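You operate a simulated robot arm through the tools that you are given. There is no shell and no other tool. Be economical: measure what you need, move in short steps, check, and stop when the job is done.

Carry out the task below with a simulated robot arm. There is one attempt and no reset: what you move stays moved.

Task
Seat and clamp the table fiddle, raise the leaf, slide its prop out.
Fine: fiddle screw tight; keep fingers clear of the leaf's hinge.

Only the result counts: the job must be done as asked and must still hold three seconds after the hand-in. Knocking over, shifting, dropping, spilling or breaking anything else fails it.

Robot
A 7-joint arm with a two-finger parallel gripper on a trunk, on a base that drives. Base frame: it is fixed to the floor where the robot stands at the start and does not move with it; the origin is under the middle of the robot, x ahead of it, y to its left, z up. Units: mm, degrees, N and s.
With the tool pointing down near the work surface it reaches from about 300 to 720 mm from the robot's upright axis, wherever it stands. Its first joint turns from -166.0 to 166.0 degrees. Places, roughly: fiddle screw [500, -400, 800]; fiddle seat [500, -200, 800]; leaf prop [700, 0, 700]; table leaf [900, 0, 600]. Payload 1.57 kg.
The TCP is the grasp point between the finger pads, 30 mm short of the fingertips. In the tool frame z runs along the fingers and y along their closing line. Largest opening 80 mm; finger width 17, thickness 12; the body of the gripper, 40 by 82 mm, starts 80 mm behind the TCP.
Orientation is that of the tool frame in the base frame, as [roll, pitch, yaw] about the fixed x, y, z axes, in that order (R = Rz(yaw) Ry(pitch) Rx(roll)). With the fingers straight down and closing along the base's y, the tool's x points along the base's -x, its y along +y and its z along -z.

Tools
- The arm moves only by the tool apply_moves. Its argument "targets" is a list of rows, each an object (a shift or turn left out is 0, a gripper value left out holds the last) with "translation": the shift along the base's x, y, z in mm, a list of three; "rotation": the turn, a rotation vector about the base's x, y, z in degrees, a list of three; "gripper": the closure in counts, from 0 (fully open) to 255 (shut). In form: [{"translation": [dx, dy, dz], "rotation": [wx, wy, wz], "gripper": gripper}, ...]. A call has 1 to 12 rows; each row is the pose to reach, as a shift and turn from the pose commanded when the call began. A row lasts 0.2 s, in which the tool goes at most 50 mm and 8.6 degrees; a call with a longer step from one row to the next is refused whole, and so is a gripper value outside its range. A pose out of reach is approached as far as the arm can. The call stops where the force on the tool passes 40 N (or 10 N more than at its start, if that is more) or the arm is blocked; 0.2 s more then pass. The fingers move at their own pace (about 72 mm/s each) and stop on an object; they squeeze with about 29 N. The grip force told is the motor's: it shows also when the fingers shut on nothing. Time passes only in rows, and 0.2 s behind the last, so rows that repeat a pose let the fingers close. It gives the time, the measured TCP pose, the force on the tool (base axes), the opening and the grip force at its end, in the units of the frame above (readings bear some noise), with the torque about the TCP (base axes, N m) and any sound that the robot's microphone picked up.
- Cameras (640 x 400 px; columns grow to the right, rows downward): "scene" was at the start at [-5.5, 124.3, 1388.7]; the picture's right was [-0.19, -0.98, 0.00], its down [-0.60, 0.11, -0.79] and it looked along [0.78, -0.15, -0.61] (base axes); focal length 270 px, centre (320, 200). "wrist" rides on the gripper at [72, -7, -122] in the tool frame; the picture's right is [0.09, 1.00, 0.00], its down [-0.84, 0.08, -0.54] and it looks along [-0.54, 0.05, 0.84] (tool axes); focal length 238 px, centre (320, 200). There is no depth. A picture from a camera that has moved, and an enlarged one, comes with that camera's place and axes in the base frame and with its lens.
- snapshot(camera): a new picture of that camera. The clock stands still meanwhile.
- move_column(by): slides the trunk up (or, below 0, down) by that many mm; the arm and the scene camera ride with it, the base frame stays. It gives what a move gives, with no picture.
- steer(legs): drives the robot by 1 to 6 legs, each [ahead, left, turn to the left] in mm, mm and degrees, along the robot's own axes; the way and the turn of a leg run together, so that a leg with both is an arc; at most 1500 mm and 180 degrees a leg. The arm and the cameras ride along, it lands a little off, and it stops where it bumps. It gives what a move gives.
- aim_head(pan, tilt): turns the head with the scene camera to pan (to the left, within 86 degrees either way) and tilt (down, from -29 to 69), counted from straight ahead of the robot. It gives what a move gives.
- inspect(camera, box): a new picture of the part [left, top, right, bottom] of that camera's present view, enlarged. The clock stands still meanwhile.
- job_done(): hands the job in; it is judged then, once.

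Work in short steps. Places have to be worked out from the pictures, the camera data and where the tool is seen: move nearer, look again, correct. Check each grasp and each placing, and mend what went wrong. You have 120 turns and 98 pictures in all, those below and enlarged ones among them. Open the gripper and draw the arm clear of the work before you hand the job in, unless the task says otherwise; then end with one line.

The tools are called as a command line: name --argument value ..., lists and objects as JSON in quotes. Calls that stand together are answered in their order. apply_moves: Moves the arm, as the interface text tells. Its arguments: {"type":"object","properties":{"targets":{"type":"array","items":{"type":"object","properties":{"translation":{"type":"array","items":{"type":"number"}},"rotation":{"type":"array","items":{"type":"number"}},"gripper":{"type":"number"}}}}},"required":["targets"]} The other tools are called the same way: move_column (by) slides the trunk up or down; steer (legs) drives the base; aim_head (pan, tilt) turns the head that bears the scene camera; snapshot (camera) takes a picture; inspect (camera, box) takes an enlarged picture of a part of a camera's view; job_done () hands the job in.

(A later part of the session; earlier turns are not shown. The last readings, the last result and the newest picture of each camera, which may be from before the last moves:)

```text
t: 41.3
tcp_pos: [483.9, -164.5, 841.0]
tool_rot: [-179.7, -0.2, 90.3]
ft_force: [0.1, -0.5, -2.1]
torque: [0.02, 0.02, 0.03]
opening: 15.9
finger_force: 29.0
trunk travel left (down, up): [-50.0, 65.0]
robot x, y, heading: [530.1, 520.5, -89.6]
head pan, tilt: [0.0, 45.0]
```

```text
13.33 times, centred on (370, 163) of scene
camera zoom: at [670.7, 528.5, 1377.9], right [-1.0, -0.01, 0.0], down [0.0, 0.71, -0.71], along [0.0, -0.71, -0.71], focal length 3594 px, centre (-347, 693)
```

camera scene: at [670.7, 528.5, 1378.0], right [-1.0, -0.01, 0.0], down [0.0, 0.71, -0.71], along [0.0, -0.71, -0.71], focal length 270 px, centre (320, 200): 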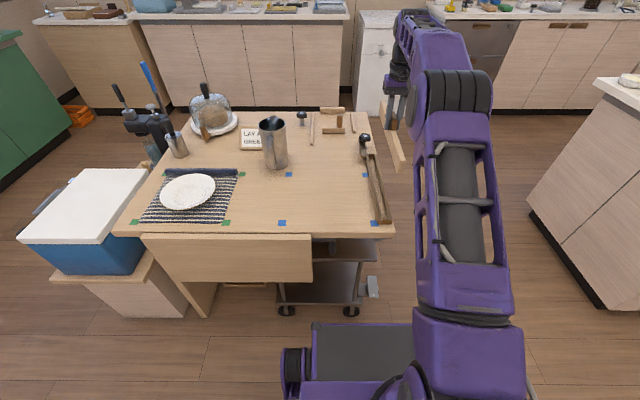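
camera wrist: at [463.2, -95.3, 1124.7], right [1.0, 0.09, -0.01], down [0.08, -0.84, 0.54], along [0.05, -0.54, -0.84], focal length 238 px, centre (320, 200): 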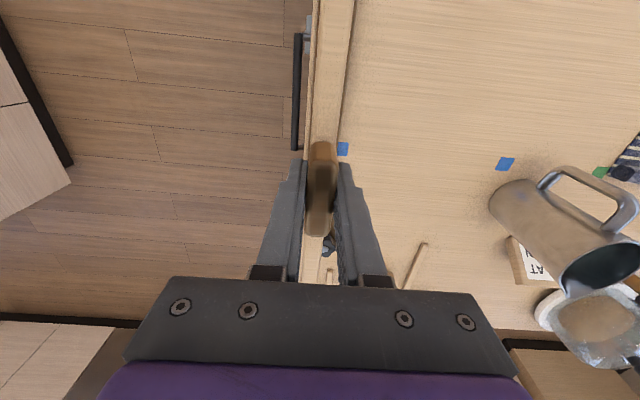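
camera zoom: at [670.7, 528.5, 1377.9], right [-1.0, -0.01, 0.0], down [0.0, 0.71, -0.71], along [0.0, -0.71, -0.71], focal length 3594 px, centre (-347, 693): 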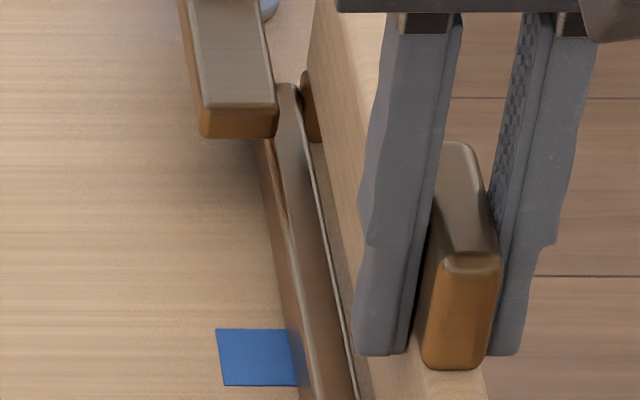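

Near end now lines up within about 1 mm. Nudge (+0.8, +1) and lower into the channel.

apply_moves --targets '[{"translation": [0.8, 1, 0]}, {"translation": [0.8, 1, -7]}, {"translation": [0.8, 1, -13]}, {"translation": [0.8, 1, -18]}]'

inspect --camera "scene" --box '[380, 190, 430, 230]'

```text
t: 42.3
tcp_pos: [485.0, -165.4, 827.9]
tool_rot: [-179.6, 0.2, 90.3]
ft_force: [-1.8, -0.8, 42.6]
torque: [0.55, 0.11, -0.23]
opening: 14.8
finger_force: 24.7
trunk travel left (down, up): [-50.0, 65.0]
robot x, y, heading: [530.8, 518.5, -89.5]
head pan, tilt: [0.0, 45.0]
```

```text
10.00 times, centred on (405, 210) of scene
camera zoom: at [670.8, 530.7, 1378.3], right [-1.0, -0.01, 0.0], down [-0.01, 0.71, -0.71], along [0.0, -0.71, -0.71], focal length 2696 px, centre (-530, 100)
```

zoom: 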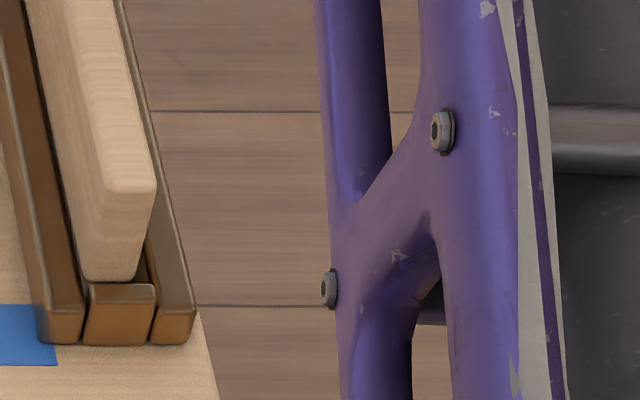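

It stopped with 43 N upward force but little torque. I'll look at the far end and at the channel depth to see what it is resting on.

inspect --camera "scene" --box '[360, 143, 380, 163]'

inspect --camera "scene" --box '[380, 205, 405, 230]'

snapshot --camera "wrist"

```text
16.00 times, centred on (370, 153) of scene
camera zoom: at [670.8, 530.7, 1378.3], right [-1.0, -0.01, 0.0], down [-0.01, 0.71, -0.71], along [0.0, -0.71, -0.71], focal length 4313 px, centre (-480, 952)
```

zoom: 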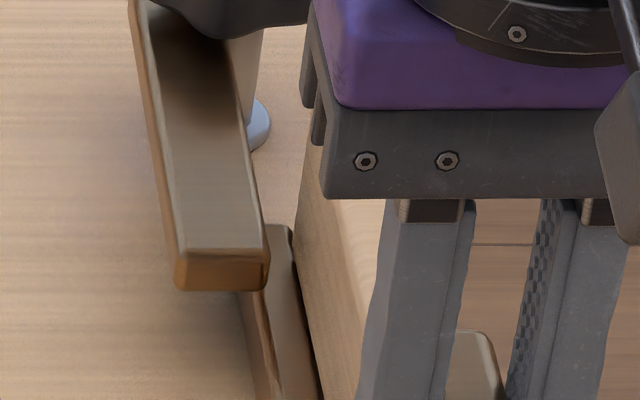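

```text
16.00 times, centred on (392, 218) of scene
camera zoom: at [670.8, 530.7, 1378.3], right [-1.0, -0.01, 0.0], down [-0.01, 0.71, -0.71], along [0.0, -0.71, -0.71], focal length 4313 px, centre (-840, -80)
```

zoom: 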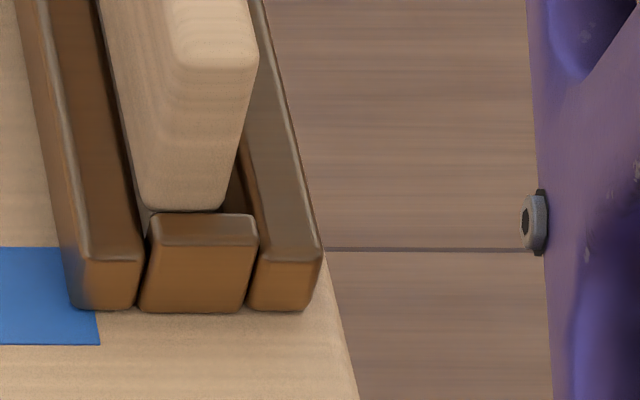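

```text
53 pictures are left
camera wrist: at [476.3, -91.5, 949.2], right [1.0, 0.1, -0.01], down [0.09, -0.83, 0.55], along [0.05, -0.54, -0.84], focal length 238 px, centre (320, 200)
```

wrist: 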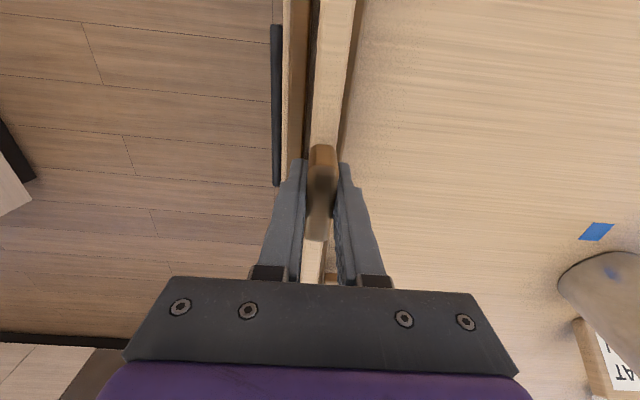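

The bar sits about 3 mm too far toward +x and is catching on the +x wall. I'll lift a few mm, shift −3 mm in x and lower again.

apply_moves --targets '[{"translation": [0, 0, 8]}, {"translation": [-2.5, -0.5, 14]}, {"translation": [-2.5, -0.5, 14]}, {"translation": [-2.5, -0.5, 14]}]'

inspect --camera "scene" --box '[380, 205, 405, 230]'

```text
t: 43.3
tcp_pos: [481.1, -163.3, 836.0]
tool_rot: [-179.7, -0.2, 90.4]
ft_force: [-0.6, 0.4, -1.6]
torque: [0.0, 0.01, 0.0]
opening: 15.7
finger_force: 29.4
trunk travel left (down, up): [-50.0, 65.0]
robot x, y, heading: [534.7, 518.3, -89.6]
head pan, tilt: [0.0, 45.0]
```

```text
16.00 times, centred on (392, 218) of scene
camera zoom: at [670.7, 528.6, 1377.9], right [-1.0, -0.01, 0.0], down [0.0, 0.71, -0.71], along [0.0, -0.71, -0.71], focal length 4313 px, centre (-840, -80)
```

zoom: 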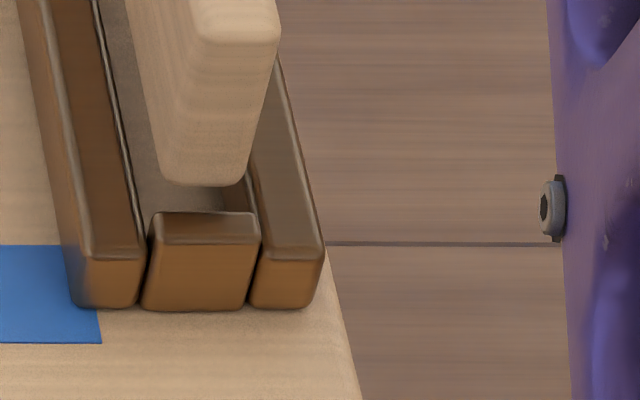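

I want to know whether the bar slipped in the grip; compare the tab versus fingertips in the same zoom as before contact.

inspect --camera "scene" --box '[355, 148, 385, 178]'

```text
13.33 times, centred on (370, 163) of scene
camera zoom: at [670.7, 528.6, 1377.9], right [-1.0, -0.01, 0.0], down [0.0, 0.71, -0.71], along [0.0, -0.71, -0.71], focal length 3594 px, centre (-347, 693)
```

zoom: 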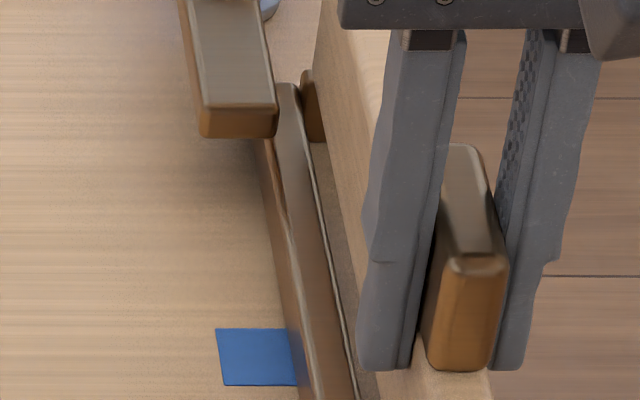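

The bar slid up about 4 mm in the grip when it met the wall top; now it is centred across the channel. Shift −1.5 mm in y and lower gently.

apply_moves --targets '[{"translation": [0, -1.5, 0]}, {"translation": [0, -1.5, -5]}, {"translation": [0, -1.5, -9]}, {"translation": [0, -1.5, -12]}]'

inspect --camera "scene" --box '[380, 205, 405, 230]'

```text
t: 44.3
tcp_pos: [481.6, -164.5, 825.5]
tool_rot: [-179.8, -0.3, 90.2]
ft_force: [-0.5, -0.5, -2.3]
torque: [0.01, 0.02, 0.02]
opening: 15.7
finger_force: 29.4
trunk travel left (down, up): [-50.0, 65.0]
robot x, y, heading: [526.4, 518.1, -89.8]
head pan, tilt: [0.0, 45.0]
```

```text
16.00 times, centred on (392, 218) of scene
camera zoom: at [670.7, 528.5, 1377.9], right [-1.0, -0.01, 0.0], down [0.0, 0.71, -0.71], along [0.0, -0.71, -0.71], focal length 4313 px, centre (-840, -80)
```

zoom: 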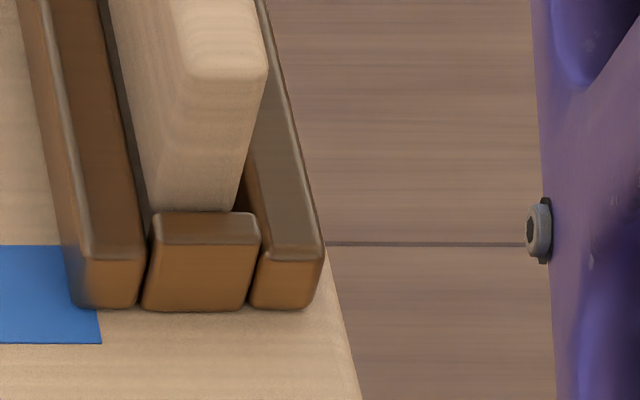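

No contact and the bar's bottom edge is now hidden behind the end block, so it is inside the channel. Lower to the floor.

apply_moves --targets '[{"translation": [0, 0, -5]}, {"translation": [0, 0, -9]}, {"translation": [0, 0, -12]}]'

```text
t: 45.1
tcp_pos: [481.7, -164.7, 812.7]
tool_rot: [-179.7, -0.3, 90.2]
ft_force: [0.5, -0.3, -2.2]
torque: [0.02, 0.0, -0.04]
opening: 15.7
finger_force: 28.9
trunk travel left (down, up): [-50.0, 65.0]
robot x, y, heading: [532.8, 517.0, -89.6]
head pan, tilt: [0.0, 45.0]
```

apply_moves --targets '[{"translation": [0, 0, -3]}, {"translation": [0, 0, -5]}, {"translation": [0, 0, -7]}]'

inspect --camera "scene" --box '[345, 135, 415, 230]'

```text
t: 45.9
tcp_pos: [481.2, -165.7, 809.5]
tool_rot: [-179.6, 0.0, 90.3]
ft_force: [-1.4, -1.1, 17.9]
torque: [0.66, -0.1, -0.04]
opening: 16.0
finger_force: 28.7
trunk travel left (down, up): [-50.0, 65.0]
robot x, y, heading: [532.2, 518.4, -89.5]
head pan, tilt: [0.0, 45.0]
```

```text
4.21 times, centred on (380, 182) of scene
camera zoom: at [670.7, 530.0, 1378.2], right [-1.0, -0.01, 0.0], down [0.0, 0.71, -0.71], along [0.0, -0.71, -0.71], focal length 1135 px, centre (67, 274)
```

zoom: 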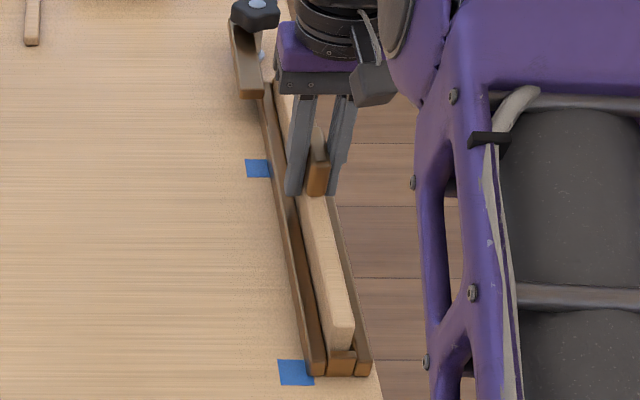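

Seated on the floor of the channel (18 N contact). Release and rise.

apply_moves --targets '[{"translation": [0, 0, 1], "gripper": 0}, {"translation": [0, 0, 1], "gripper": 0}, {"translation": [0, 0, 1], "gripper": 0}, {"translation": [0, 0, 40], "gripper": 0}, {"translation": [0, 0, 85], "gripper": 0}, {"translation": [0, 0, 130], "gripper": 0}, {"translation": [0, 20, 175], "gripper": 0}, {"translation": [0, 60, 200], "gripper": 0}]'

inspect --camera "scene" --box '[345, 115, 415, 230]'

```text
t: 47.7
tcp_pos: [483.2, -104.9, 1006.3]
tool_rot: [-179.7, -0.2, 90.4]
ft_force: [-0.7, -0.7, 0.1]
torque: [0.05, -0.03, 0.01]
opening: 79.9
finger_force: 0.1
trunk travel left (down, up): [-50.0, 65.0]
robot x, y, heading: [530.9, 518.1, -89.4]
head pan, tilt: [0.0, 45.0]
```

```text
3.48 times, centred on (380, 172) of scene
camera zoom: at [670.7, 528.4, 1377.9], right [-1.0, -0.01, 0.0], down [0.0, 0.71, -0.71], along [0.01, -0.71, -0.71], focal length 938 px, centre (111, 296)
```

zoom: 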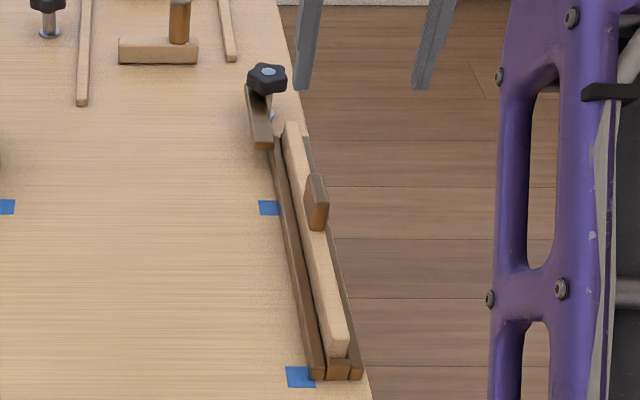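

The fiddle is seated. Next, look at the under-edge hardware next to the leaf (the prop) with a tight zoom.

inspect --camera "scene" --box '[290, 220, 390, 300]'

```text
5.00 times, centred on (340, 260) of scene
camera zoom: at [670.7, 528.4, 1377.9], right [-1.0, -0.01, 0.0], down [0.0, 0.71, -0.71], along [0.01, -0.71, -0.71], focal length 1348 px, centre (220, -100)
```

zoom: 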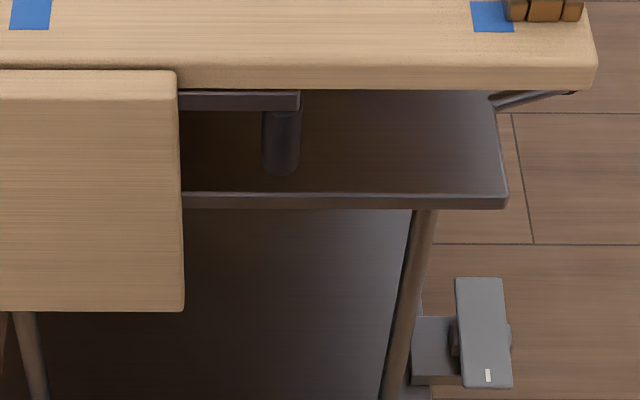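

The prop looks like a dark slide under the table top with a downward cylindrical handle at about (640, 40, 700). I'll bring the wrist camera to the left side, tilted, to look beneath the edge.

apply_moves --targets '[{"translation": [15, 45, 0]}, {"translation": [35, 90, 0]}, {"translation": [55, 133, 0]}, {"translation": [75, 177, 0]}, {"translation": [95, 220, -10]}, {"translation": [115, 255, -30], "rotation": [-8, 0, 0]}, {"translation": [130, 275, -70], "rotation": [-16, 0, 0]}, {"translation": [137, 285, -110], "rotation": [-24, 0, 0]}, {"translation": [137, 285, -150], "rotation": [-32, 0, 0]}, {"translation": [137, 285, -190], "rotation": [-38, 0, 0]}]'

snapshot --camera "wrist"

```text
t: 50.1
tcp_pos: [611.0, 131.5, 802.2]
tool_rot: [-174.5, 35.2, 82.6]
ft_force: [-0.7, -0.3, 0.1]
torque: [0.01, 0.0, -0.02]
opening: 79.8
finger_force: 0.1
out of reach, approached as far as the arm can: row 8, 9, 10
trunk travel left (down, up): [-50.0, 65.0]
robot x, y, heading: [535.5, 517.9, -89.4]
head pan, tilt: [0.0, 45.0]
stopped in row 10: the arm was blocked; the commanded pose is now the measured one
```

```text
46 pictures are left
camera wrist: at [630.9, 259.4, 860.9], right [0.99, -0.11, -0.13], down [0.08, -0.39, 0.92], along [-0.15, -0.91, -0.38], focal length 238 px, centre (320, 200)
```

wrist: 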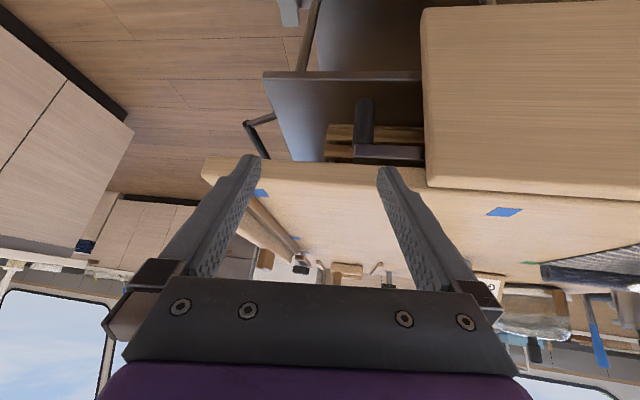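

inspect --camera "wrist" --box '[310, 60, 470, 200]'

```text
2.86 times, centred on (390, 130) of wrist
camera zoom: at [630.9, 259.4, 860.9], right [0.99, -0.11, -0.13], down [0.08, -0.39, 0.92], along [-0.15, -0.91, -0.38], focal length 681 px, centre (120, 400)
```

zoom: 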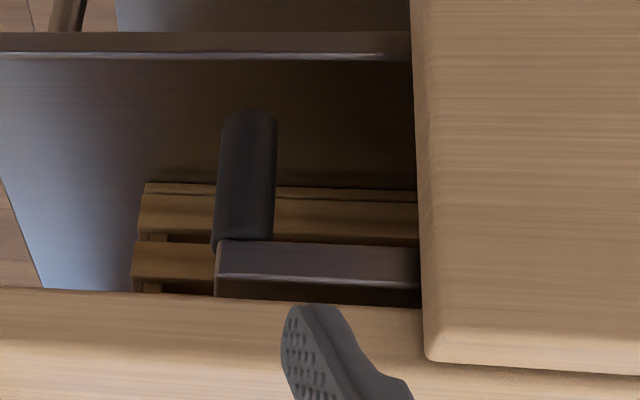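

The handle is a vertical peg at the prop's near end, beyond the leaf's edge. To raise the leaf I'll use the closed fingers as a rod pointing +x behind its lower corner, from a stand at about (200,380) facing +x. First lift the arm and drive there.

apply_moves --targets '[{"translation": [0, 20, 40], "rotation": [8, 0, 0]}, {"translation": [0, 40, 80], "rotation": [16, 0, 0]}, {"translation": [0, 50, 120], "rotation": [24, 0, 0]}, {"translation": [0, 50, 160], "rotation": [32, 0, 0], "gripper": 255}, {"translation": [0, 50, 200], "rotation": [36, 0, 0], "gripper": 255}]'

steer --legs '[[-150, 0, 0], [0, 0, 90], [-330, 0, 0], [0, -290, 0]]'

snapshot --camera "scene"

```text
t: 51.3
tcp_pos: [611.0, 184.6, 997.2]
tool_rot: [-170.1, -1.8, 83.9]
ft_force: [0.6, -0.4, -0.6]
torque: [-0.03, -0.02, 0.0]
opening: 0.1
finger_force: 2.9
trunk travel left (down, up): [-50.0, 65.0]
robot x, y, heading: [532.3, 516.6, -89.5]
head pan, tilt: [0.0, 45.0]
```

```text
t: 61.3
tcp_pos: [542.6, 453.7, 999.6]
tool_rot: [-170.1, -1.1, 174.5]
ft_force: [0.9, -0.1, 0.1]
torque: [0.03, 0.01, 0.01]
opening: 0.0
finger_force: 21.3
trunk travel left (down, up): [-50.0, 65.0]
robot x, y, heading: [206.7, 371.1, 0.8]
head pan, tilt: [0.0, 45.0]
```

```text
44 pictures are left
camera scene: at [195.4, 501.1, 1374.6], right [-0.13, -0.99, 0.0], down [-0.73, 0.1, -0.68], along [0.67, -0.09, -0.74], focal length 270 px, centre (320, 200)
```

scene: 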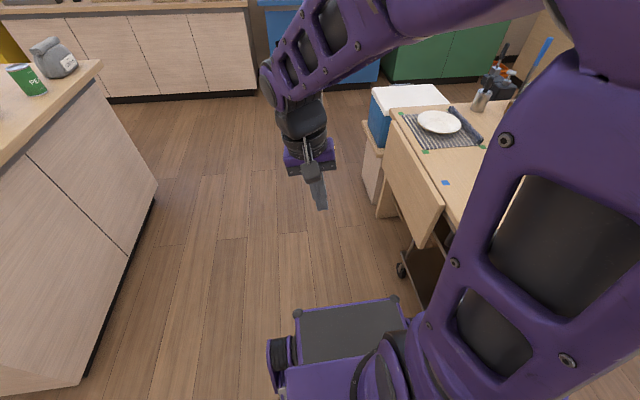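

Now turn the closed gripper so the fingers point along +x, while lowering to about z 740, well clear of the leaf.

apply_moves --targets '[{"translation": [12, 0, -15], "rotation": [0, -8.2, 0]}, {"translation": [24, 0, -35], "rotation": [0, -16.4, 0]}, {"translation": [36, 0, -60], "rotation": [0, -24.6, 0]}, {"translation": [48, 0, -85], "rotation": [0, -32.8, 0]}, {"translation": [60, -5, -110], "rotation": [0, -41, 0]}, {"translation": [72, -10, -135], "rotation": [0, -49.2, 0]}, {"translation": [84, -15, -160], "rotation": [0, -57.4, 0]}, {"translation": [96, -20, -185], "rotation": [0, -65.6, 0]}, {"translation": [104, -25, -210], "rotation": [0, -73.8, 0]}, {"translation": [110, -30, -235], "rotation": [0, -82, 0]}, {"translation": [115, -35, -260], "rotation": [0, -89, 0]}]'

snapshot --camera "scene"

snapshot --camera "wrist"

```text
t: 63.7
tcp_pos: [688.5, 442.3, 751.5]
tool_rot: [126.5, 84.4, 115.9]
ft_force: [0.0, 0.4, -0.3]
torque: [0.01, 0.0, 0.0]
opening: 0.0
finger_force: 21.3
out of reach, approached as far as the arm can: row 5, 6, 7, 8, 11
trunk travel left (down, up): [-50.0, 65.0]
robot x, y, heading: [204.6, 372.5, 0.7]
head pan, tilt: [0.0, 45.0]
```

```text
43 pictures are left
camera scene: at [197.8, 512.3, 1378.0], right [0.01, -1.0, 0.0], down [-0.71, -0.01, -0.71], along [0.71, 0.01, -0.71], focal length 270 px, centre (320, 200)
```

scene: 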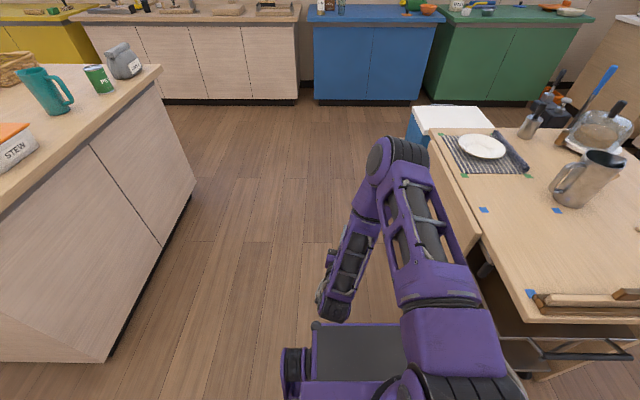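

```text
42 pictures are left
camera wrist: at [562.7, 463.9, 686.2], right [0.18, 0.98, -0.01], down [-0.48, 0.1, 0.87], along [0.86, -0.15, 0.49], focal length 238 px, centre (320, 200)
```

wrist: 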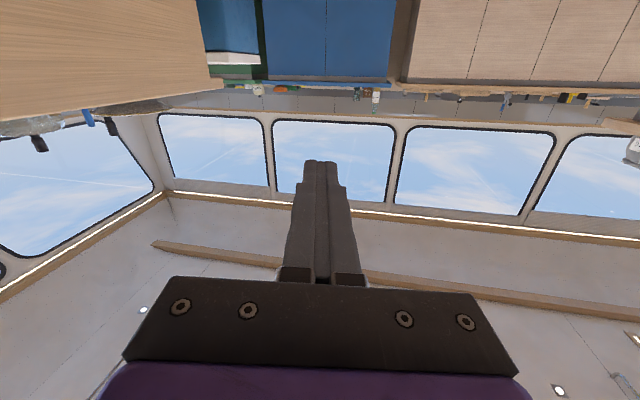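

The arm folded with the elbow far forward; from here the forearm would cross the table. Standing farther back and nearer the table line, around (0,150), keeps the arm in a plane parallel to the leaf, so I'll drive there.

steer --legs '[[-205, 0, 0], [0, -215, 0]]'

apply_moves --targets '[{"translation": [40, 0, 0]}, {"translation": [80, 0, -10]}, {"translation": [120, 0, -25]}, {"translation": [160, 0, -45]}]'

snapshot --camera "scene"

```text
t: 67.6
tcp_pos: [486.5, 226.2, 750.9]
tool_rot: [127.8, 84.3, 117.1]
ft_force: [0.9, 0.5, 0.9]
torque: [0.04, 0.02, -0.01]
opening: 0.0
finger_force: 21.4
trunk travel left (down, up): [-50.0, 65.0]
robot x, y, heading: [3.8, 154.8, 0.7]
head pan, tilt: [0.0, 45.0]
```

```text
t: 68.6
tcp_pos: [646.5, 225.2, 705.5]
tool_rot: [127.9, 84.3, 117.2]
ft_force: [0.2, 0.6, -0.1]
torque: [0.01, 0.01, 0.0]
opening: 0.2
finger_force: 21.2
trunk travel left (down, up): [-50.0, 65.0]
robot x, y, heading: [9.3, 159.7, 0.7]
head pan, tilt: [0.0, 45.0]
```

```text
41 pictures are left
camera scene: at [-4.4, 296.8, 1378.0], right [0.01, -1.0, 0.0], down [-0.71, -0.01, -0.71], along [0.71, 0.01, -0.71], focal length 270 px, centre (320, 200)
```

scene: 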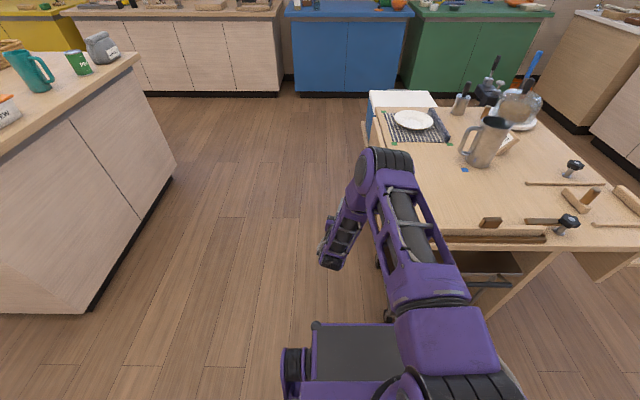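

Elbow plane is now beside the table. Lower the rod outside the leaf to below its bottom edge and look.

apply_moves --targets '[{"translation": [0, 0, -45]}, {"translation": [0, 0, -90]}, {"translation": [0, 0, -135]}, {"translation": [0, 0, -180]}, {"translation": [0, 0, -225]}, {"translation": [0, 0, -250]}]'

snapshot --camera "wrist"

snapshot --camera "scene"

```text
t: 70.0
tcp_pos: [643.2, 228.7, 488.5]
tool_rot: [131.3, 84.4, 120.2]
ft_force: [0.4, -1.1, 0.3]
torque: [0.0, -0.01, -0.02]
opening: 0.0
finger_force: 20.8
out of reach, approached as far as the arm can: row 3, 4, 5, 6
trunk travel left (down, up): [-50.0, 65.0]
robot x, y, heading: [4.2, 153.9, 1.0]
head pan, tilt: [0.0, 45.0]
```

```text
40 pictures are left
camera wrist: at [516.8, 251.8, 423.6], right [0.19, 0.98, -0.02], down [-0.47, 0.11, 0.87], along [0.86, -0.16, 0.49], focal length 238 px, centre (320, 200)
```

wrist: 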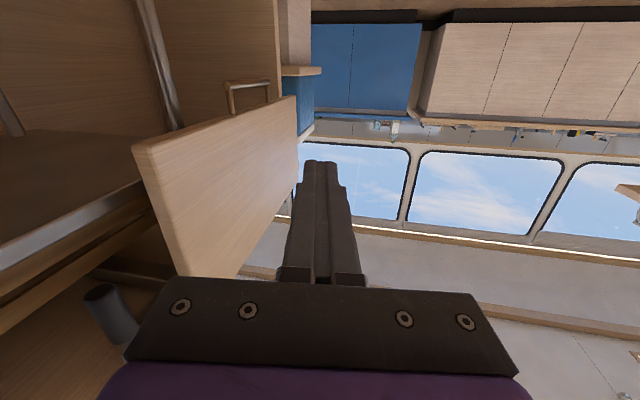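

```text
39 pictures are left
camera scene: at [-4.3, 296.8, 1377.9], right [0.01, -1.0, 0.0], down [-0.71, -0.01, -0.71], along [0.71, 0.01, -0.71], focal length 270 px, centre (320, 200)
```

scene: 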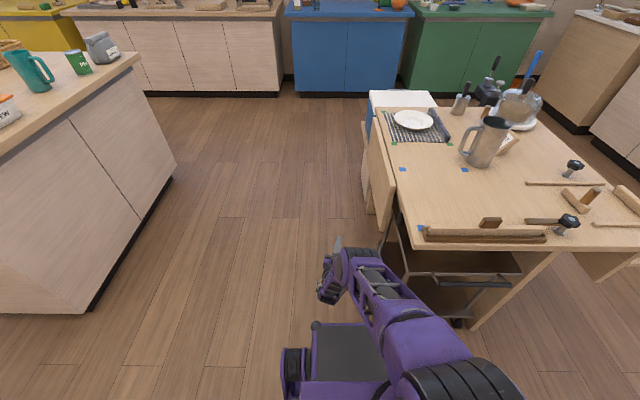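

The view from below shows the leaf's bottom corner near (700, 50, 496) and the prop's peg at about (625, 30), hanging to z 600. I'll bring the rod to y≈25 at z 525, still short of the leaf in x, then look.

apply_moves --targets '[{"translation": [0, 0, 50]}, {"translation": [0, -45, 70]}, {"translation": [0, -90, 70]}, {"translation": [-5, -135, 70]}, {"translation": [-5, -175, 70]}, {"translation": [-5, -203, 70]}]'

snapshot --camera "wrist"

```text
t: 71.4
tcp_pos: [693.8, 114.4, 543.2]
tool_rot: [177.5, 85.9, 160.8]
ft_force: [-0.4, 0.1, 0.0]
torque: [0.0, 0.03, 0.0]
opening: 0.0
finger_force: 22.0
out of reach, approached as far as the arm can: row 1, 2, 3, 4, 5, 6
trunk travel left (down, up): [-50.0, 65.0]
robot x, y, heading: [6.9, 155.6, 0.7]
head pan, tilt: [0.0, 45.0]
```

```text
38 pictures are left
camera wrist: at [568.5, 144.8, 479.9], right [0.28, 0.96, -0.09], down [-0.44, 0.21, 0.87], along [0.85, -0.2, 0.48], focal length 238 px, centre (320, 200)
```

wrist: 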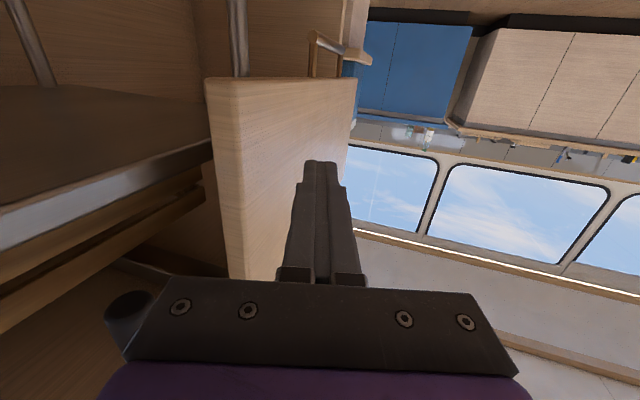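

The arm can't follow with horizontal fingers here. I'll back off and pitch the fingers about 40° downward, still in a plane parallel to the leaf, which should be easier to reach.

apply_moves --targets '[{"translation": [-25, 43, 10], "rotation": [0, 6, 0]}, {"translation": [-45, 85, 20], "rotation": [0, 12, 0]}, {"translation": [-45, 100, 40], "rotation": [0, 20, 0]}, {"translation": [-45, 100, 60], "rotation": [0, 28, 0]}, {"translation": [-45, 100, 80], "rotation": [0, 36, 0]}, {"translation": [-45, 100, 80], "rotation": [0, 42, 0]}, {"translation": [-45, 100, 80], "rotation": [0, 42, 0]}]'

```text
refused: row 1 steps farther than a row can; nothing moved
```

apply_moves --targets '[{"translation": [-25, 40, 10], "rotation": [0, 6, 0]}, {"translation": [-45, 80, 20], "rotation": [0, 12, 0]}, {"translation": [-45, 100, 40], "rotation": [0, 20, 0]}, {"translation": [-45, 100, 60], "rotation": [0, 28, 0]}, {"translation": [-45, 100, 80], "rotation": [0, 36, 0]}, {"translation": [-45, 100, 80], "rotation": [0, 42, 0]}, {"translation": [-45, 100, 80], "rotation": [0, 42, 0]}]'

```text
t: 73.0
tcp_pos: [646.0, 215.6, 625.2]
tool_rot: [-164.9, 44.2, 178.0]
ft_force: [-0.6, 0.7, -0.4]
torque: [-0.01, -0.01, 0.0]
opening: 0.1
finger_force: 21.1
trunk travel left (down, up): [-50.0, 65.0]
robot x, y, heading: [5.6, 155.4, 0.7]
head pan, tilt: [0.0, 45.0]
```

That orientation is reached fully: pointing forward, 44° down and 23° inward. Now lower outside, then move inward under the peg to y≈20, staying short of the leaf.

apply_moves --targets '[{"translation": [0, 0, -45]}, {"translation": [0, 0, -90]}, {"translation": [-5, -25, -120]}, {"translation": [-10, -70, -125]}, {"translation": [-10, -115, -125]}, {"translation": [-10, -155, -125]}]'

snapshot --camera "wrist"

snapshot --camera "scene"

```text
t: 74.4
tcp_pos: [636.5, 61.3, 500.6]
tool_rot: [-165.0, 44.3, 178.3]
ft_force: [-0.1, 0.3, 0.9]
torque: [-0.03, 0.02, -0.01]
opening: 0.2
finger_force: 21.5
trunk travel left (down, up): [-50.0, 65.0]
robot x, y, heading: [6.4, 156.5, 0.6]
head pan, tilt: [0.0, 45.0]
```

```text
37 pictures are left
camera wrist: at [501.2, 91.0, 535.3], right [0.15, 0.96, -0.25], down [0.26, 0.21, 0.94], along [0.96, -0.2, -0.21], focal length 238 px, centre (320, 200)
```

wrist: 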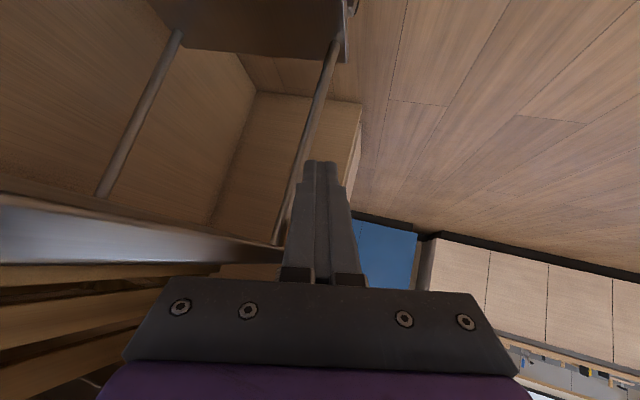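

```text
36 pictures are left
camera scene: at [-4.2, 297.1, 1377.9], right [0.01, -1.0, 0.0], down [-0.71, -0.01, -0.71], along [0.71, 0.01, -0.71], focal length 270 px, centre (320, 200)
```

scene: 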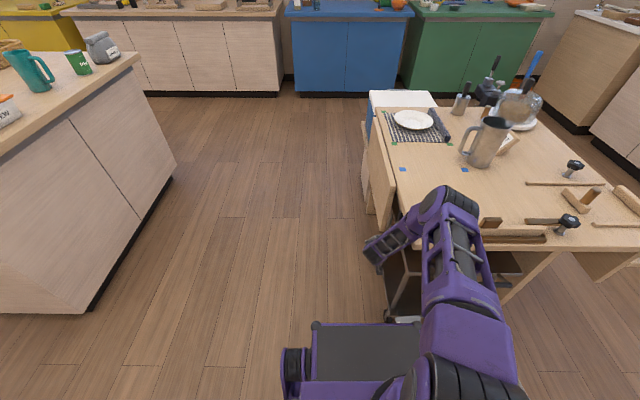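

The forearm comes very near the table corner from this stand. I'll withdraw the arm, raise it, and re-stand at about (350,566) facing −65° so the elbow lies clear of the table.

apply_moves --targets '[{"translation": [0, 45, 0]}, {"translation": [0, 90, 0]}, {"translation": [0, 135, 10]}, {"translation": [0, 155, 50]}, {"translation": [-20, 155, 95]}, {"translation": [-40, 155, 140]}, {"translation": [-65, 155, 180]}, {"translation": [-90, 155, 220]}, {"translation": [-115, 155, 260]}, {"translation": [-140, 155, 300]}]'

steer --legs '[[0, 410, 0], [345, 0, 0], [0, 0, -65]]'

aim_head --pan 25 --tilt 50

snapshot --camera "scene"

```text
t: 76.6
tcp_pos: [497.0, 216.3, 799.7]
tool_rot: [-164.7, 44.2, 178.2]
ft_force: [1.1, -0.1, 1.0]
torque: [-0.01, 0.0, 0.02]
opening: 0.0
finger_force: 21.2
trunk travel left (down, up): [-50.0, 65.0]
robot x, y, heading: [6.3, 152.9, 0.5]
head pan, tilt: [0.0, 45.0]
```

```text
t: 85.9
tcp_pos: [608.0, 148.8, 798.7]
tool_rot: [-164.7, 44.3, 112.9]
ft_force: [0.5, -0.2, 0.9]
torque: [0.01, 0.02, -0.01]
opening: 0.0
finger_force: 21.4
trunk travel left (down, up): [-50.0, 65.0]
robot x, y, heading: [348.1, 573.0, -64.8]
head pan, tilt: [0.0, 45.0]
```

```text
t: 86.8
tcp_pos: [607.8, 149.8, 799.9]
tool_rot: [-164.6, 44.3, 113.0]
ft_force: [0.0, 0.0, 0.7]
torque: [0.01, 0.03, -0.01]
opening: 0.0
finger_force: 20.7
trunk travel left (down, up): [-50.0, 65.0]
robot x, y, heading: [348.6, 570.4, -64.5]
head pan, tilt: [25.0, 50.0]
```

```text
35 pictures are left
camera scene: at [495.4, 663.3, 1371.0], right [-0.64, -0.77, 0.0], down [-0.59, 0.49, -0.64], along [0.5, -0.41, -0.77], focal length 270 px, centre (320, 200)
```

scene: 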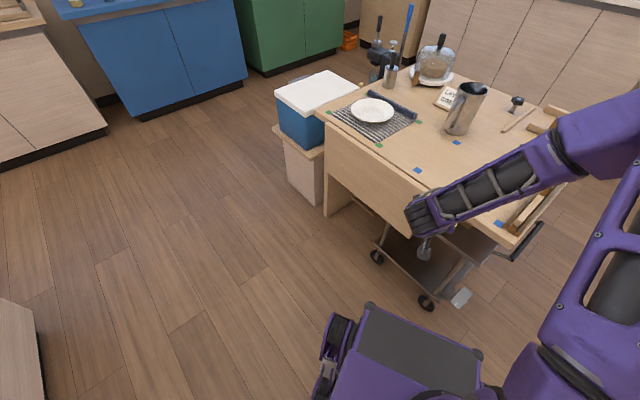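

Good view now. Rotate the tool +40° about z and lower outside the leaf, then look.

apply_moves --targets '[{"translation": [-10, 20, -25], "rotation": [0, 0, 8]}, {"translation": [-20, 40, -60], "rotation": [0, 0, 16]}, {"translation": [-30, 50, -100], "rotation": [0, 0, 24]}, {"translation": [-30, 50, -140], "rotation": [0, 0, 32]}, {"translation": [-30, 50, -180], "rotation": [0, 0, 40]}, {"translation": [-30, 50, -220], "rotation": [0, 0, 46]}]'

snapshot --camera "scene"

```text
t: 88.2
tcp_pos: [561.6, 167.3, 607.8]
tool_rot: [-166.3, 43.7, 158.6]
ft_force: [-0.2, -0.7, 0.2]
torque: [0.0, -0.01, -0.01]
opening: 0.0
finger_force: 21.6
out of reach, approached as far as the arm can: row 3, 4, 5, 6
trunk travel left (down, up): [-50.0, 65.0]
robot x, y, heading: [347.8, 570.2, -64.7]
head pan, tilt: [25.0, 50.0]
```

```text
34 pictures are left
camera scene: at [495.1, 663.3, 1371.3], right [-0.64, -0.77, 0.0], down [-0.59, 0.49, -0.64], along [0.5, -0.41, -0.77], focal length 270 px, centre (320, 200)
```

scene: 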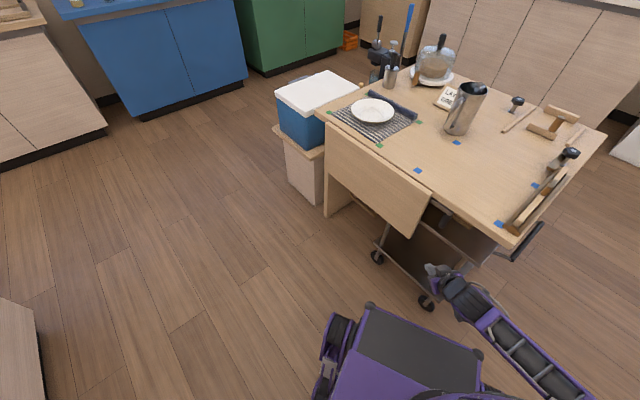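

Orientation now points diagonally forward, inward and down, with the arm clear of the table. Approach low: TCP toward (650,75,490), below the leaf's bottom edge.

apply_moves --targets '[{"translation": [20, -10, -40]}, {"translation": [40, -25, -75]}, {"translation": [60, -45, -105]}, {"translation": [75, -70, -118]}, {"translation": [85, -90, -118]}]'

snapshot --camera "wrist"

inspect --camera "scene" --box '[320, 140, 560, 330]'

```text
t: 89.4
tcp_pos: [643.3, 53.2, 510.9]
tool_rot: [-166.4, 43.0, 158.5]
ft_force: [-0.2, 0.5, 0.2]
torque: [0.01, -0.04, 0.03]
opening: 0.4
finger_force: 20.8
out of reach, approached as far as the arm can: row 1, 2, 3, 4, 5
trunk travel left (down, up): [-50.0, 65.0]
robot x, y, heading: [349.7, 570.9, -64.6]
head pan, tilt: [25.0, 50.0]
```

```text
33 pictures are left
camera wrist: at [526.1, 124.2, 549.5], right [0.44, 0.87, -0.23], down [0.32, 0.09, 0.94], along [0.84, -0.49, -0.24], focal length 238 px, centre (320, 200)
```

wrist: 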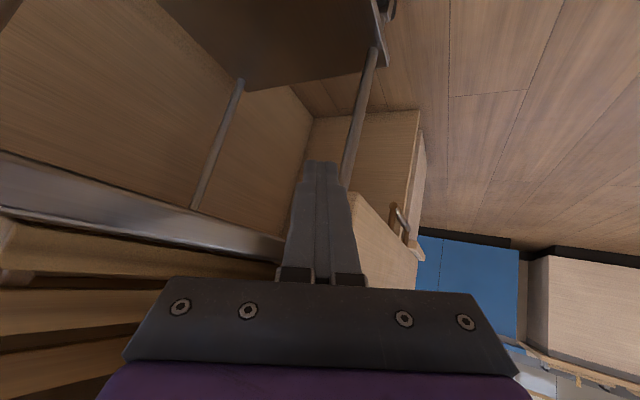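

```text
2.11 times, centred on (440, 235) of scene
camera zoom: at [495.2, 663.5, 1371.0], right [-0.64, -0.77, 0.0], down [-0.59, 0.49, -0.64], along [0.5, -0.41, -0.77], focal length 568 px, centre (67, 126)
```

zoom: 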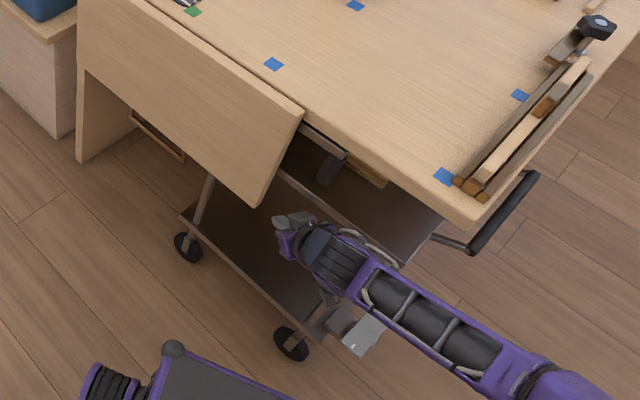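

The arm is now clear of the table and the finger tip is just inside the leaf's plane. Move further inward, then forward in x behind the leaf's corner, watching force.

apply_moves --targets '[{"translation": [5, -20, -2]}, {"translation": [10, -34, 0]}, {"translation": [30, -36, 3]}, {"translation": [48, -36, 5]}, {"translation": [58, -36, 6]}, {"translation": [58, -36, 6]}]'

snapshot --camera "wrist"

```text
t: 90.8
tcp_pos: [699.4, 16.0, 516.6]
tool_rot: [-164.8, 44.1, 158.7]
ft_force: [-11.7, -3.8, -1.1]
torque: [0.09, -0.25, 0.24]
opening: 0.0
finger_force: 21.2
trunk travel left (down, up): [-50.0, 65.0]
robot x, y, heading: [346.9, 569.1, -64.4]
head pan, tilt: [25.0, 50.0]
```

```text
31 pictures are left
camera wrist: at [582.0, 89.0, 552.8], right [0.46, 0.85, -0.25], down [0.31, 0.11, 0.94], along [0.83, -0.51, -0.21], focal length 238 px, centre (320, 200)
```

wrist: 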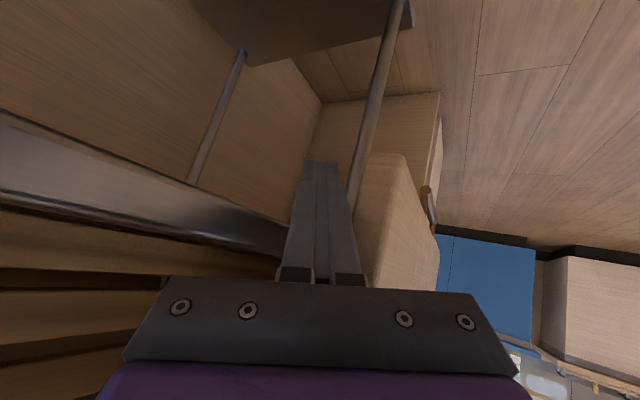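

Light contact with the leaf's end edge; the tip is behind the leaf. Back off 5 mm in x and sweep outward along the leaf's arc to about 35°.

apply_moves --targets '[{"translation": [-5, 0, 0]}, {"translation": [-5, 15, 0]}, {"translation": [-4, 35, 1]}, {"translation": [-3, 60, 4]}, {"translation": [-2, 85, 9]}, {"translation": [0, 110, 17]}, {"translation": [0, 133, 27]}, {"translation": [0, 150, 38]}]'

snapshot --camera "wrist"

inspect --camera "scene" --box '[320, 140, 560, 330]'

```text
t: 92.6
tcp_pos: [705.1, 132.7, 588.2]
tool_rot: [-166.9, 42.5, 158.2]
ft_force: [-21.8, -4.8, 1.8]
torque: [0.19, -0.61, 0.58]
opening: 0.0
finger_force: 21.1
out of reach, approached as far as the arm can: row 3, 4, 5, 6, 7, 8
trunk travel left (down, up): [-50.0, 65.0]
robot x, y, heading: [352.1, 571.9, -64.8]
head pan, tilt: [25.0, 50.0]
```

```text
30 pictures are left
camera wrist: at [586.1, 201.4, 627.3], right [0.44, 0.87, -0.23], down [0.33, 0.08, 0.94], along [0.84, -0.49, -0.25], focal length 238 px, centre (320, 200)
```

wrist: 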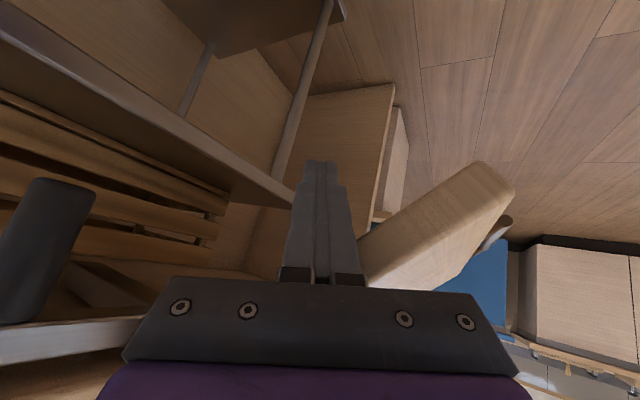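

```text
2.11 times, centred on (440, 235) of scene
camera zoom: at [494.5, 663.0, 1371.4], right [-0.64, -0.77, 0.0], down [-0.59, 0.49, -0.64], along [0.5, -0.41, -0.77], focal length 568 px, centre (67, 126)
```

zoom: 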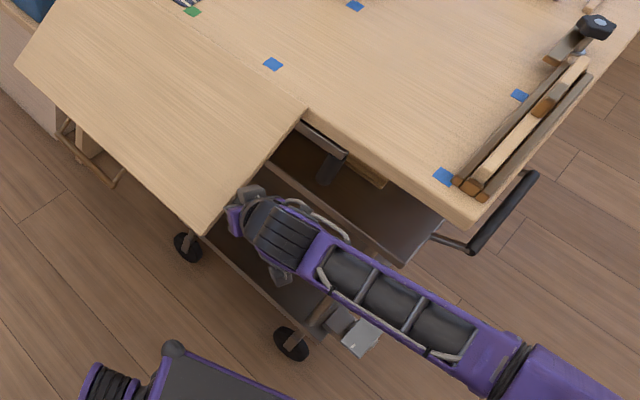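

The leaf has swung out to roughly 40°. Continue outward and upward along the arc.

apply_moves --targets '[{"translation": [0, 20, 12]}, {"translation": [0, 40, 28]}, {"translation": [0, 58, 46]}, {"translation": [0, 74, 66]}, {"translation": [0, 86, 88]}, {"translation": [0, 94, 110]}]'

snapshot --camera "wrist"

inspect --camera "scene" --box '[320, 140, 560, 330]'

```text
t: 94.0
tcp_pos: [704.8, 218.4, 699.4]
tool_rot: [-165.1, 43.3, 158.3]
ft_force: [-17.5, -12.9, -28.7]
torque: [-0.44, -0.64, 0.53]
opening: 0.0
finger_force: 21.6
out of reach, approached as far as the arm can: row 1, 2, 3, 4, 5, 6
trunk travel left (down, up): [-50.0, 65.0]
robot x, y, heading: [348.6, 572.7, -64.6]
head pan, tilt: [25.0, 50.0]
```

```text
28 pictures are left
camera wrist: at [587.7, 290.4, 737.3], right [0.46, 0.85, -0.25], down [0.32, 0.1, 0.94], along [0.83, -0.51, -0.23], focal length 238 px, centre (320, 200)
```

wrist: 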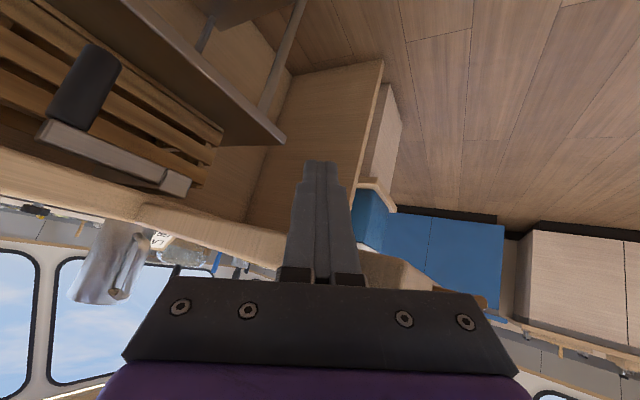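

```text
2.11 times, centred on (440, 235) of scene
camera zoom: at [495.6, 661.2, 1370.5], right [-0.64, -0.77, 0.0], down [-0.59, 0.49, -0.64], along [0.49, -0.41, -0.77], focal length 568 px, centre (67, 126)
```

zoom: 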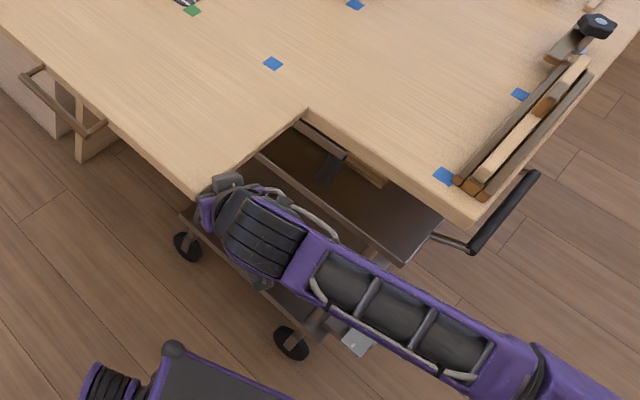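

The leaf is about level with the table top. Test whether the hinge holds it: lower the hand 20 mm and look at the force and the leaf.

apply_moves --targets '[{"translation": [0, 0, -8]}, {"translation": [0, 0, -20]}, {"translation": [0, 0, -20]}]'

inspect --camera "scene" --box '[320, 140, 560, 330]'

```text
t: 94.5
tcp_pos: [704.7, 217.2, 699.2]
tool_rot: [-165.1, 43.3, 158.5]
ft_force: [-6.8, 0.8, -2.7]
torque: [-0.12, -0.22, 0.18]
opening: 0.1
finger_force: 21.4
out of reach, approached as far as the arm can: row 1, 2
trunk travel left (down, up): [-50.0, 65.0]
robot x, y, heading: [348.1, 568.7, -64.8]
head pan, tilt: [25.0, 50.0]
stopped in row 2: the force on the tool passed its limit at 51 N (the readings are from after the stop); the commanded pose is now the measured one
```

```text
2.11 times, centred on (440, 235) of scene
camera zoom: at [494.5, 663.2, 1371.6], right [-0.64, -0.77, 0.0], down [-0.59, 0.49, -0.64], along [0.5, -0.41, -0.77], focal length 568 px, centre (67, 126)
```

zoom: 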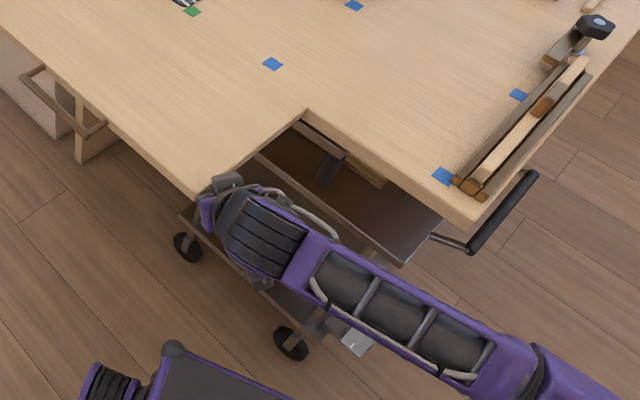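

Force has dropped to near zero while the leaf stays level, so the hinge may hold it. Lower in small steps with a slight −x retreat to confirm.

apply_moves --targets '[{"translation": [-4, 0, -5]}, {"translation": [-8, 0, -12]}, {"translation": [-10, 0, -20]}, {"translation": [-10, 0, -28]}]'

snapshot --camera "wrist"

```text
t: 95.5
tcp_pos: [695.9, 212.2, 691.4]
tool_rot: [-165.2, 43.5, 158.6]
ft_force: [-0.3, 0.0, 0.0]
torque: [-0.02, -0.03, 0.0]
opening: 0.0
finger_force: 20.9
out of reach, approached as far as the arm can: row 2, 3, 4
trunk travel left (down, up): [-50.0, 65.0]
robot x, y, heading: [349.0, 577.2, -64.5]
head pan, tilt: [25.0, 50.0]
```

```text
25 pictures are left
camera wrist: at [578.2, 283.9, 729.1], right [0.45, 0.86, -0.25], down [0.32, 0.1, 0.94], along [0.83, -0.51, -0.23], focal length 238 px, centre (320, 200)
```

wrist: 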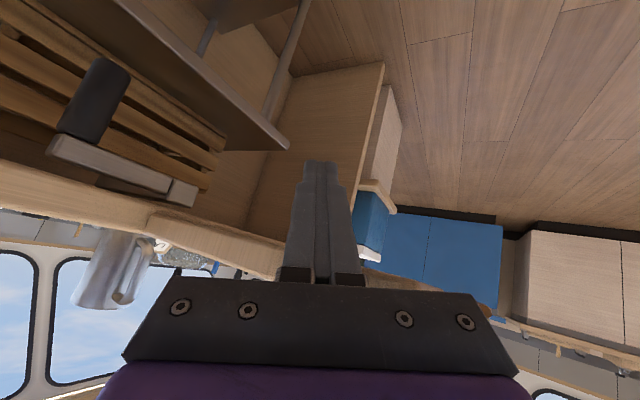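

The hinge holds the leaf level with no contact from the hand. Now free the hand, open it and turn it to point at the prop's peg (pointing −y, 45° down, closing along x).

apply_moves --targets '[{"translation": [-30, 0, -5]}, {"translation": [-60, 0, 0], "rotation": [0.8, -1.15, -7.3]}, {"translation": [-62, -5, 15], "rotation": [1.6, -2.3, -14.6]}, {"translation": [-64, -15, 35], "rotation": [2.4, -3.45, -21.8], "gripper": 0}, {"translation": [-64, -25, 50], "rotation": [3.2, -4.6, -29.1], "gripper": 0}, {"translation": [-64, -35, 60], "rotation": [4, -5.75, -36.4], "gripper": 0}, {"translation": [-64, -45, 65], "rotation": [4.8, -6.9, -43.6], "gripper": 0}, {"translation": [-64, -55, 70], "rotation": [5.6, -8.05, -50.8], "gripper": 0}, {"translation": [-64, -65, 70], "rotation": [6.26, -9.19, -58.1], "gripper": 0}]'

snapshot --camera "wrist"

snapshot --camera "scene"

```text
t: 97.5
tcp_pos: [631.8, 146.7, 762.0]
tool_rot: [-180.0, 43.3, 90.0]
ft_force: [0.1, 0.5, -0.6]
torque: [0.02, -0.03, -0.02]
opening: 80.2
finger_force: 0.1
out of reach, approached as far as the arm can: row 2, 3
trunk travel left (down, up): [-50.0, 65.0]
robot x, y, heading: [346.5, 570.6, -64.6]
head pan, tilt: [25.0, 50.0]
```

```text
24 pictures are left
camera wrist: at [624.1, 283.5, 800.7], right [1.0, 0.07, -0.06], down [0.08, -0.24, 0.97], along [0.05, -0.97, -0.24], focal length 238 px, centre (320, 200)
```

wrist: 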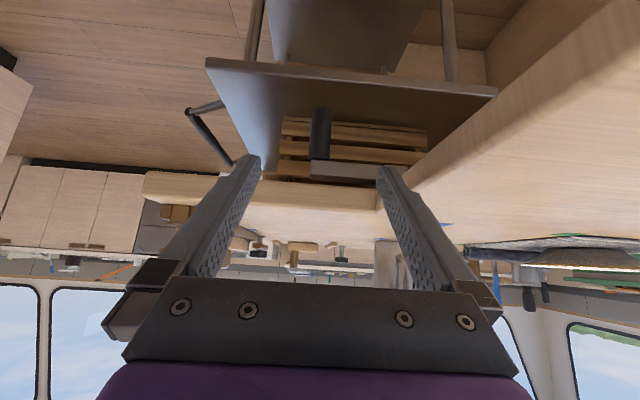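

```text
23 pictures are left
camera scene: at [494.8, 663.3, 1371.0], right [-0.64, -0.77, 0.0], down [-0.59, 0.49, -0.64], along [0.5, -0.41, -0.77], focal length 270 px, centre (320, 200)
```

scene: 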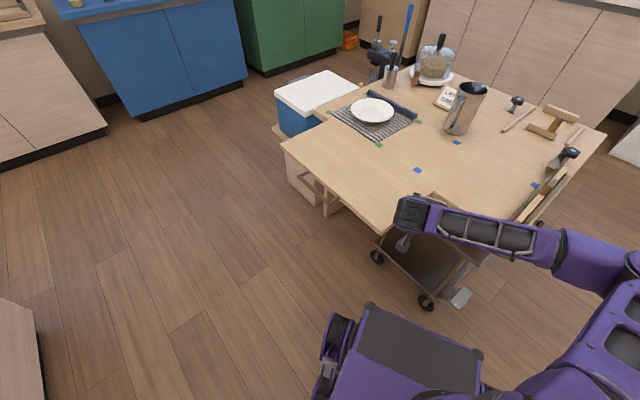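

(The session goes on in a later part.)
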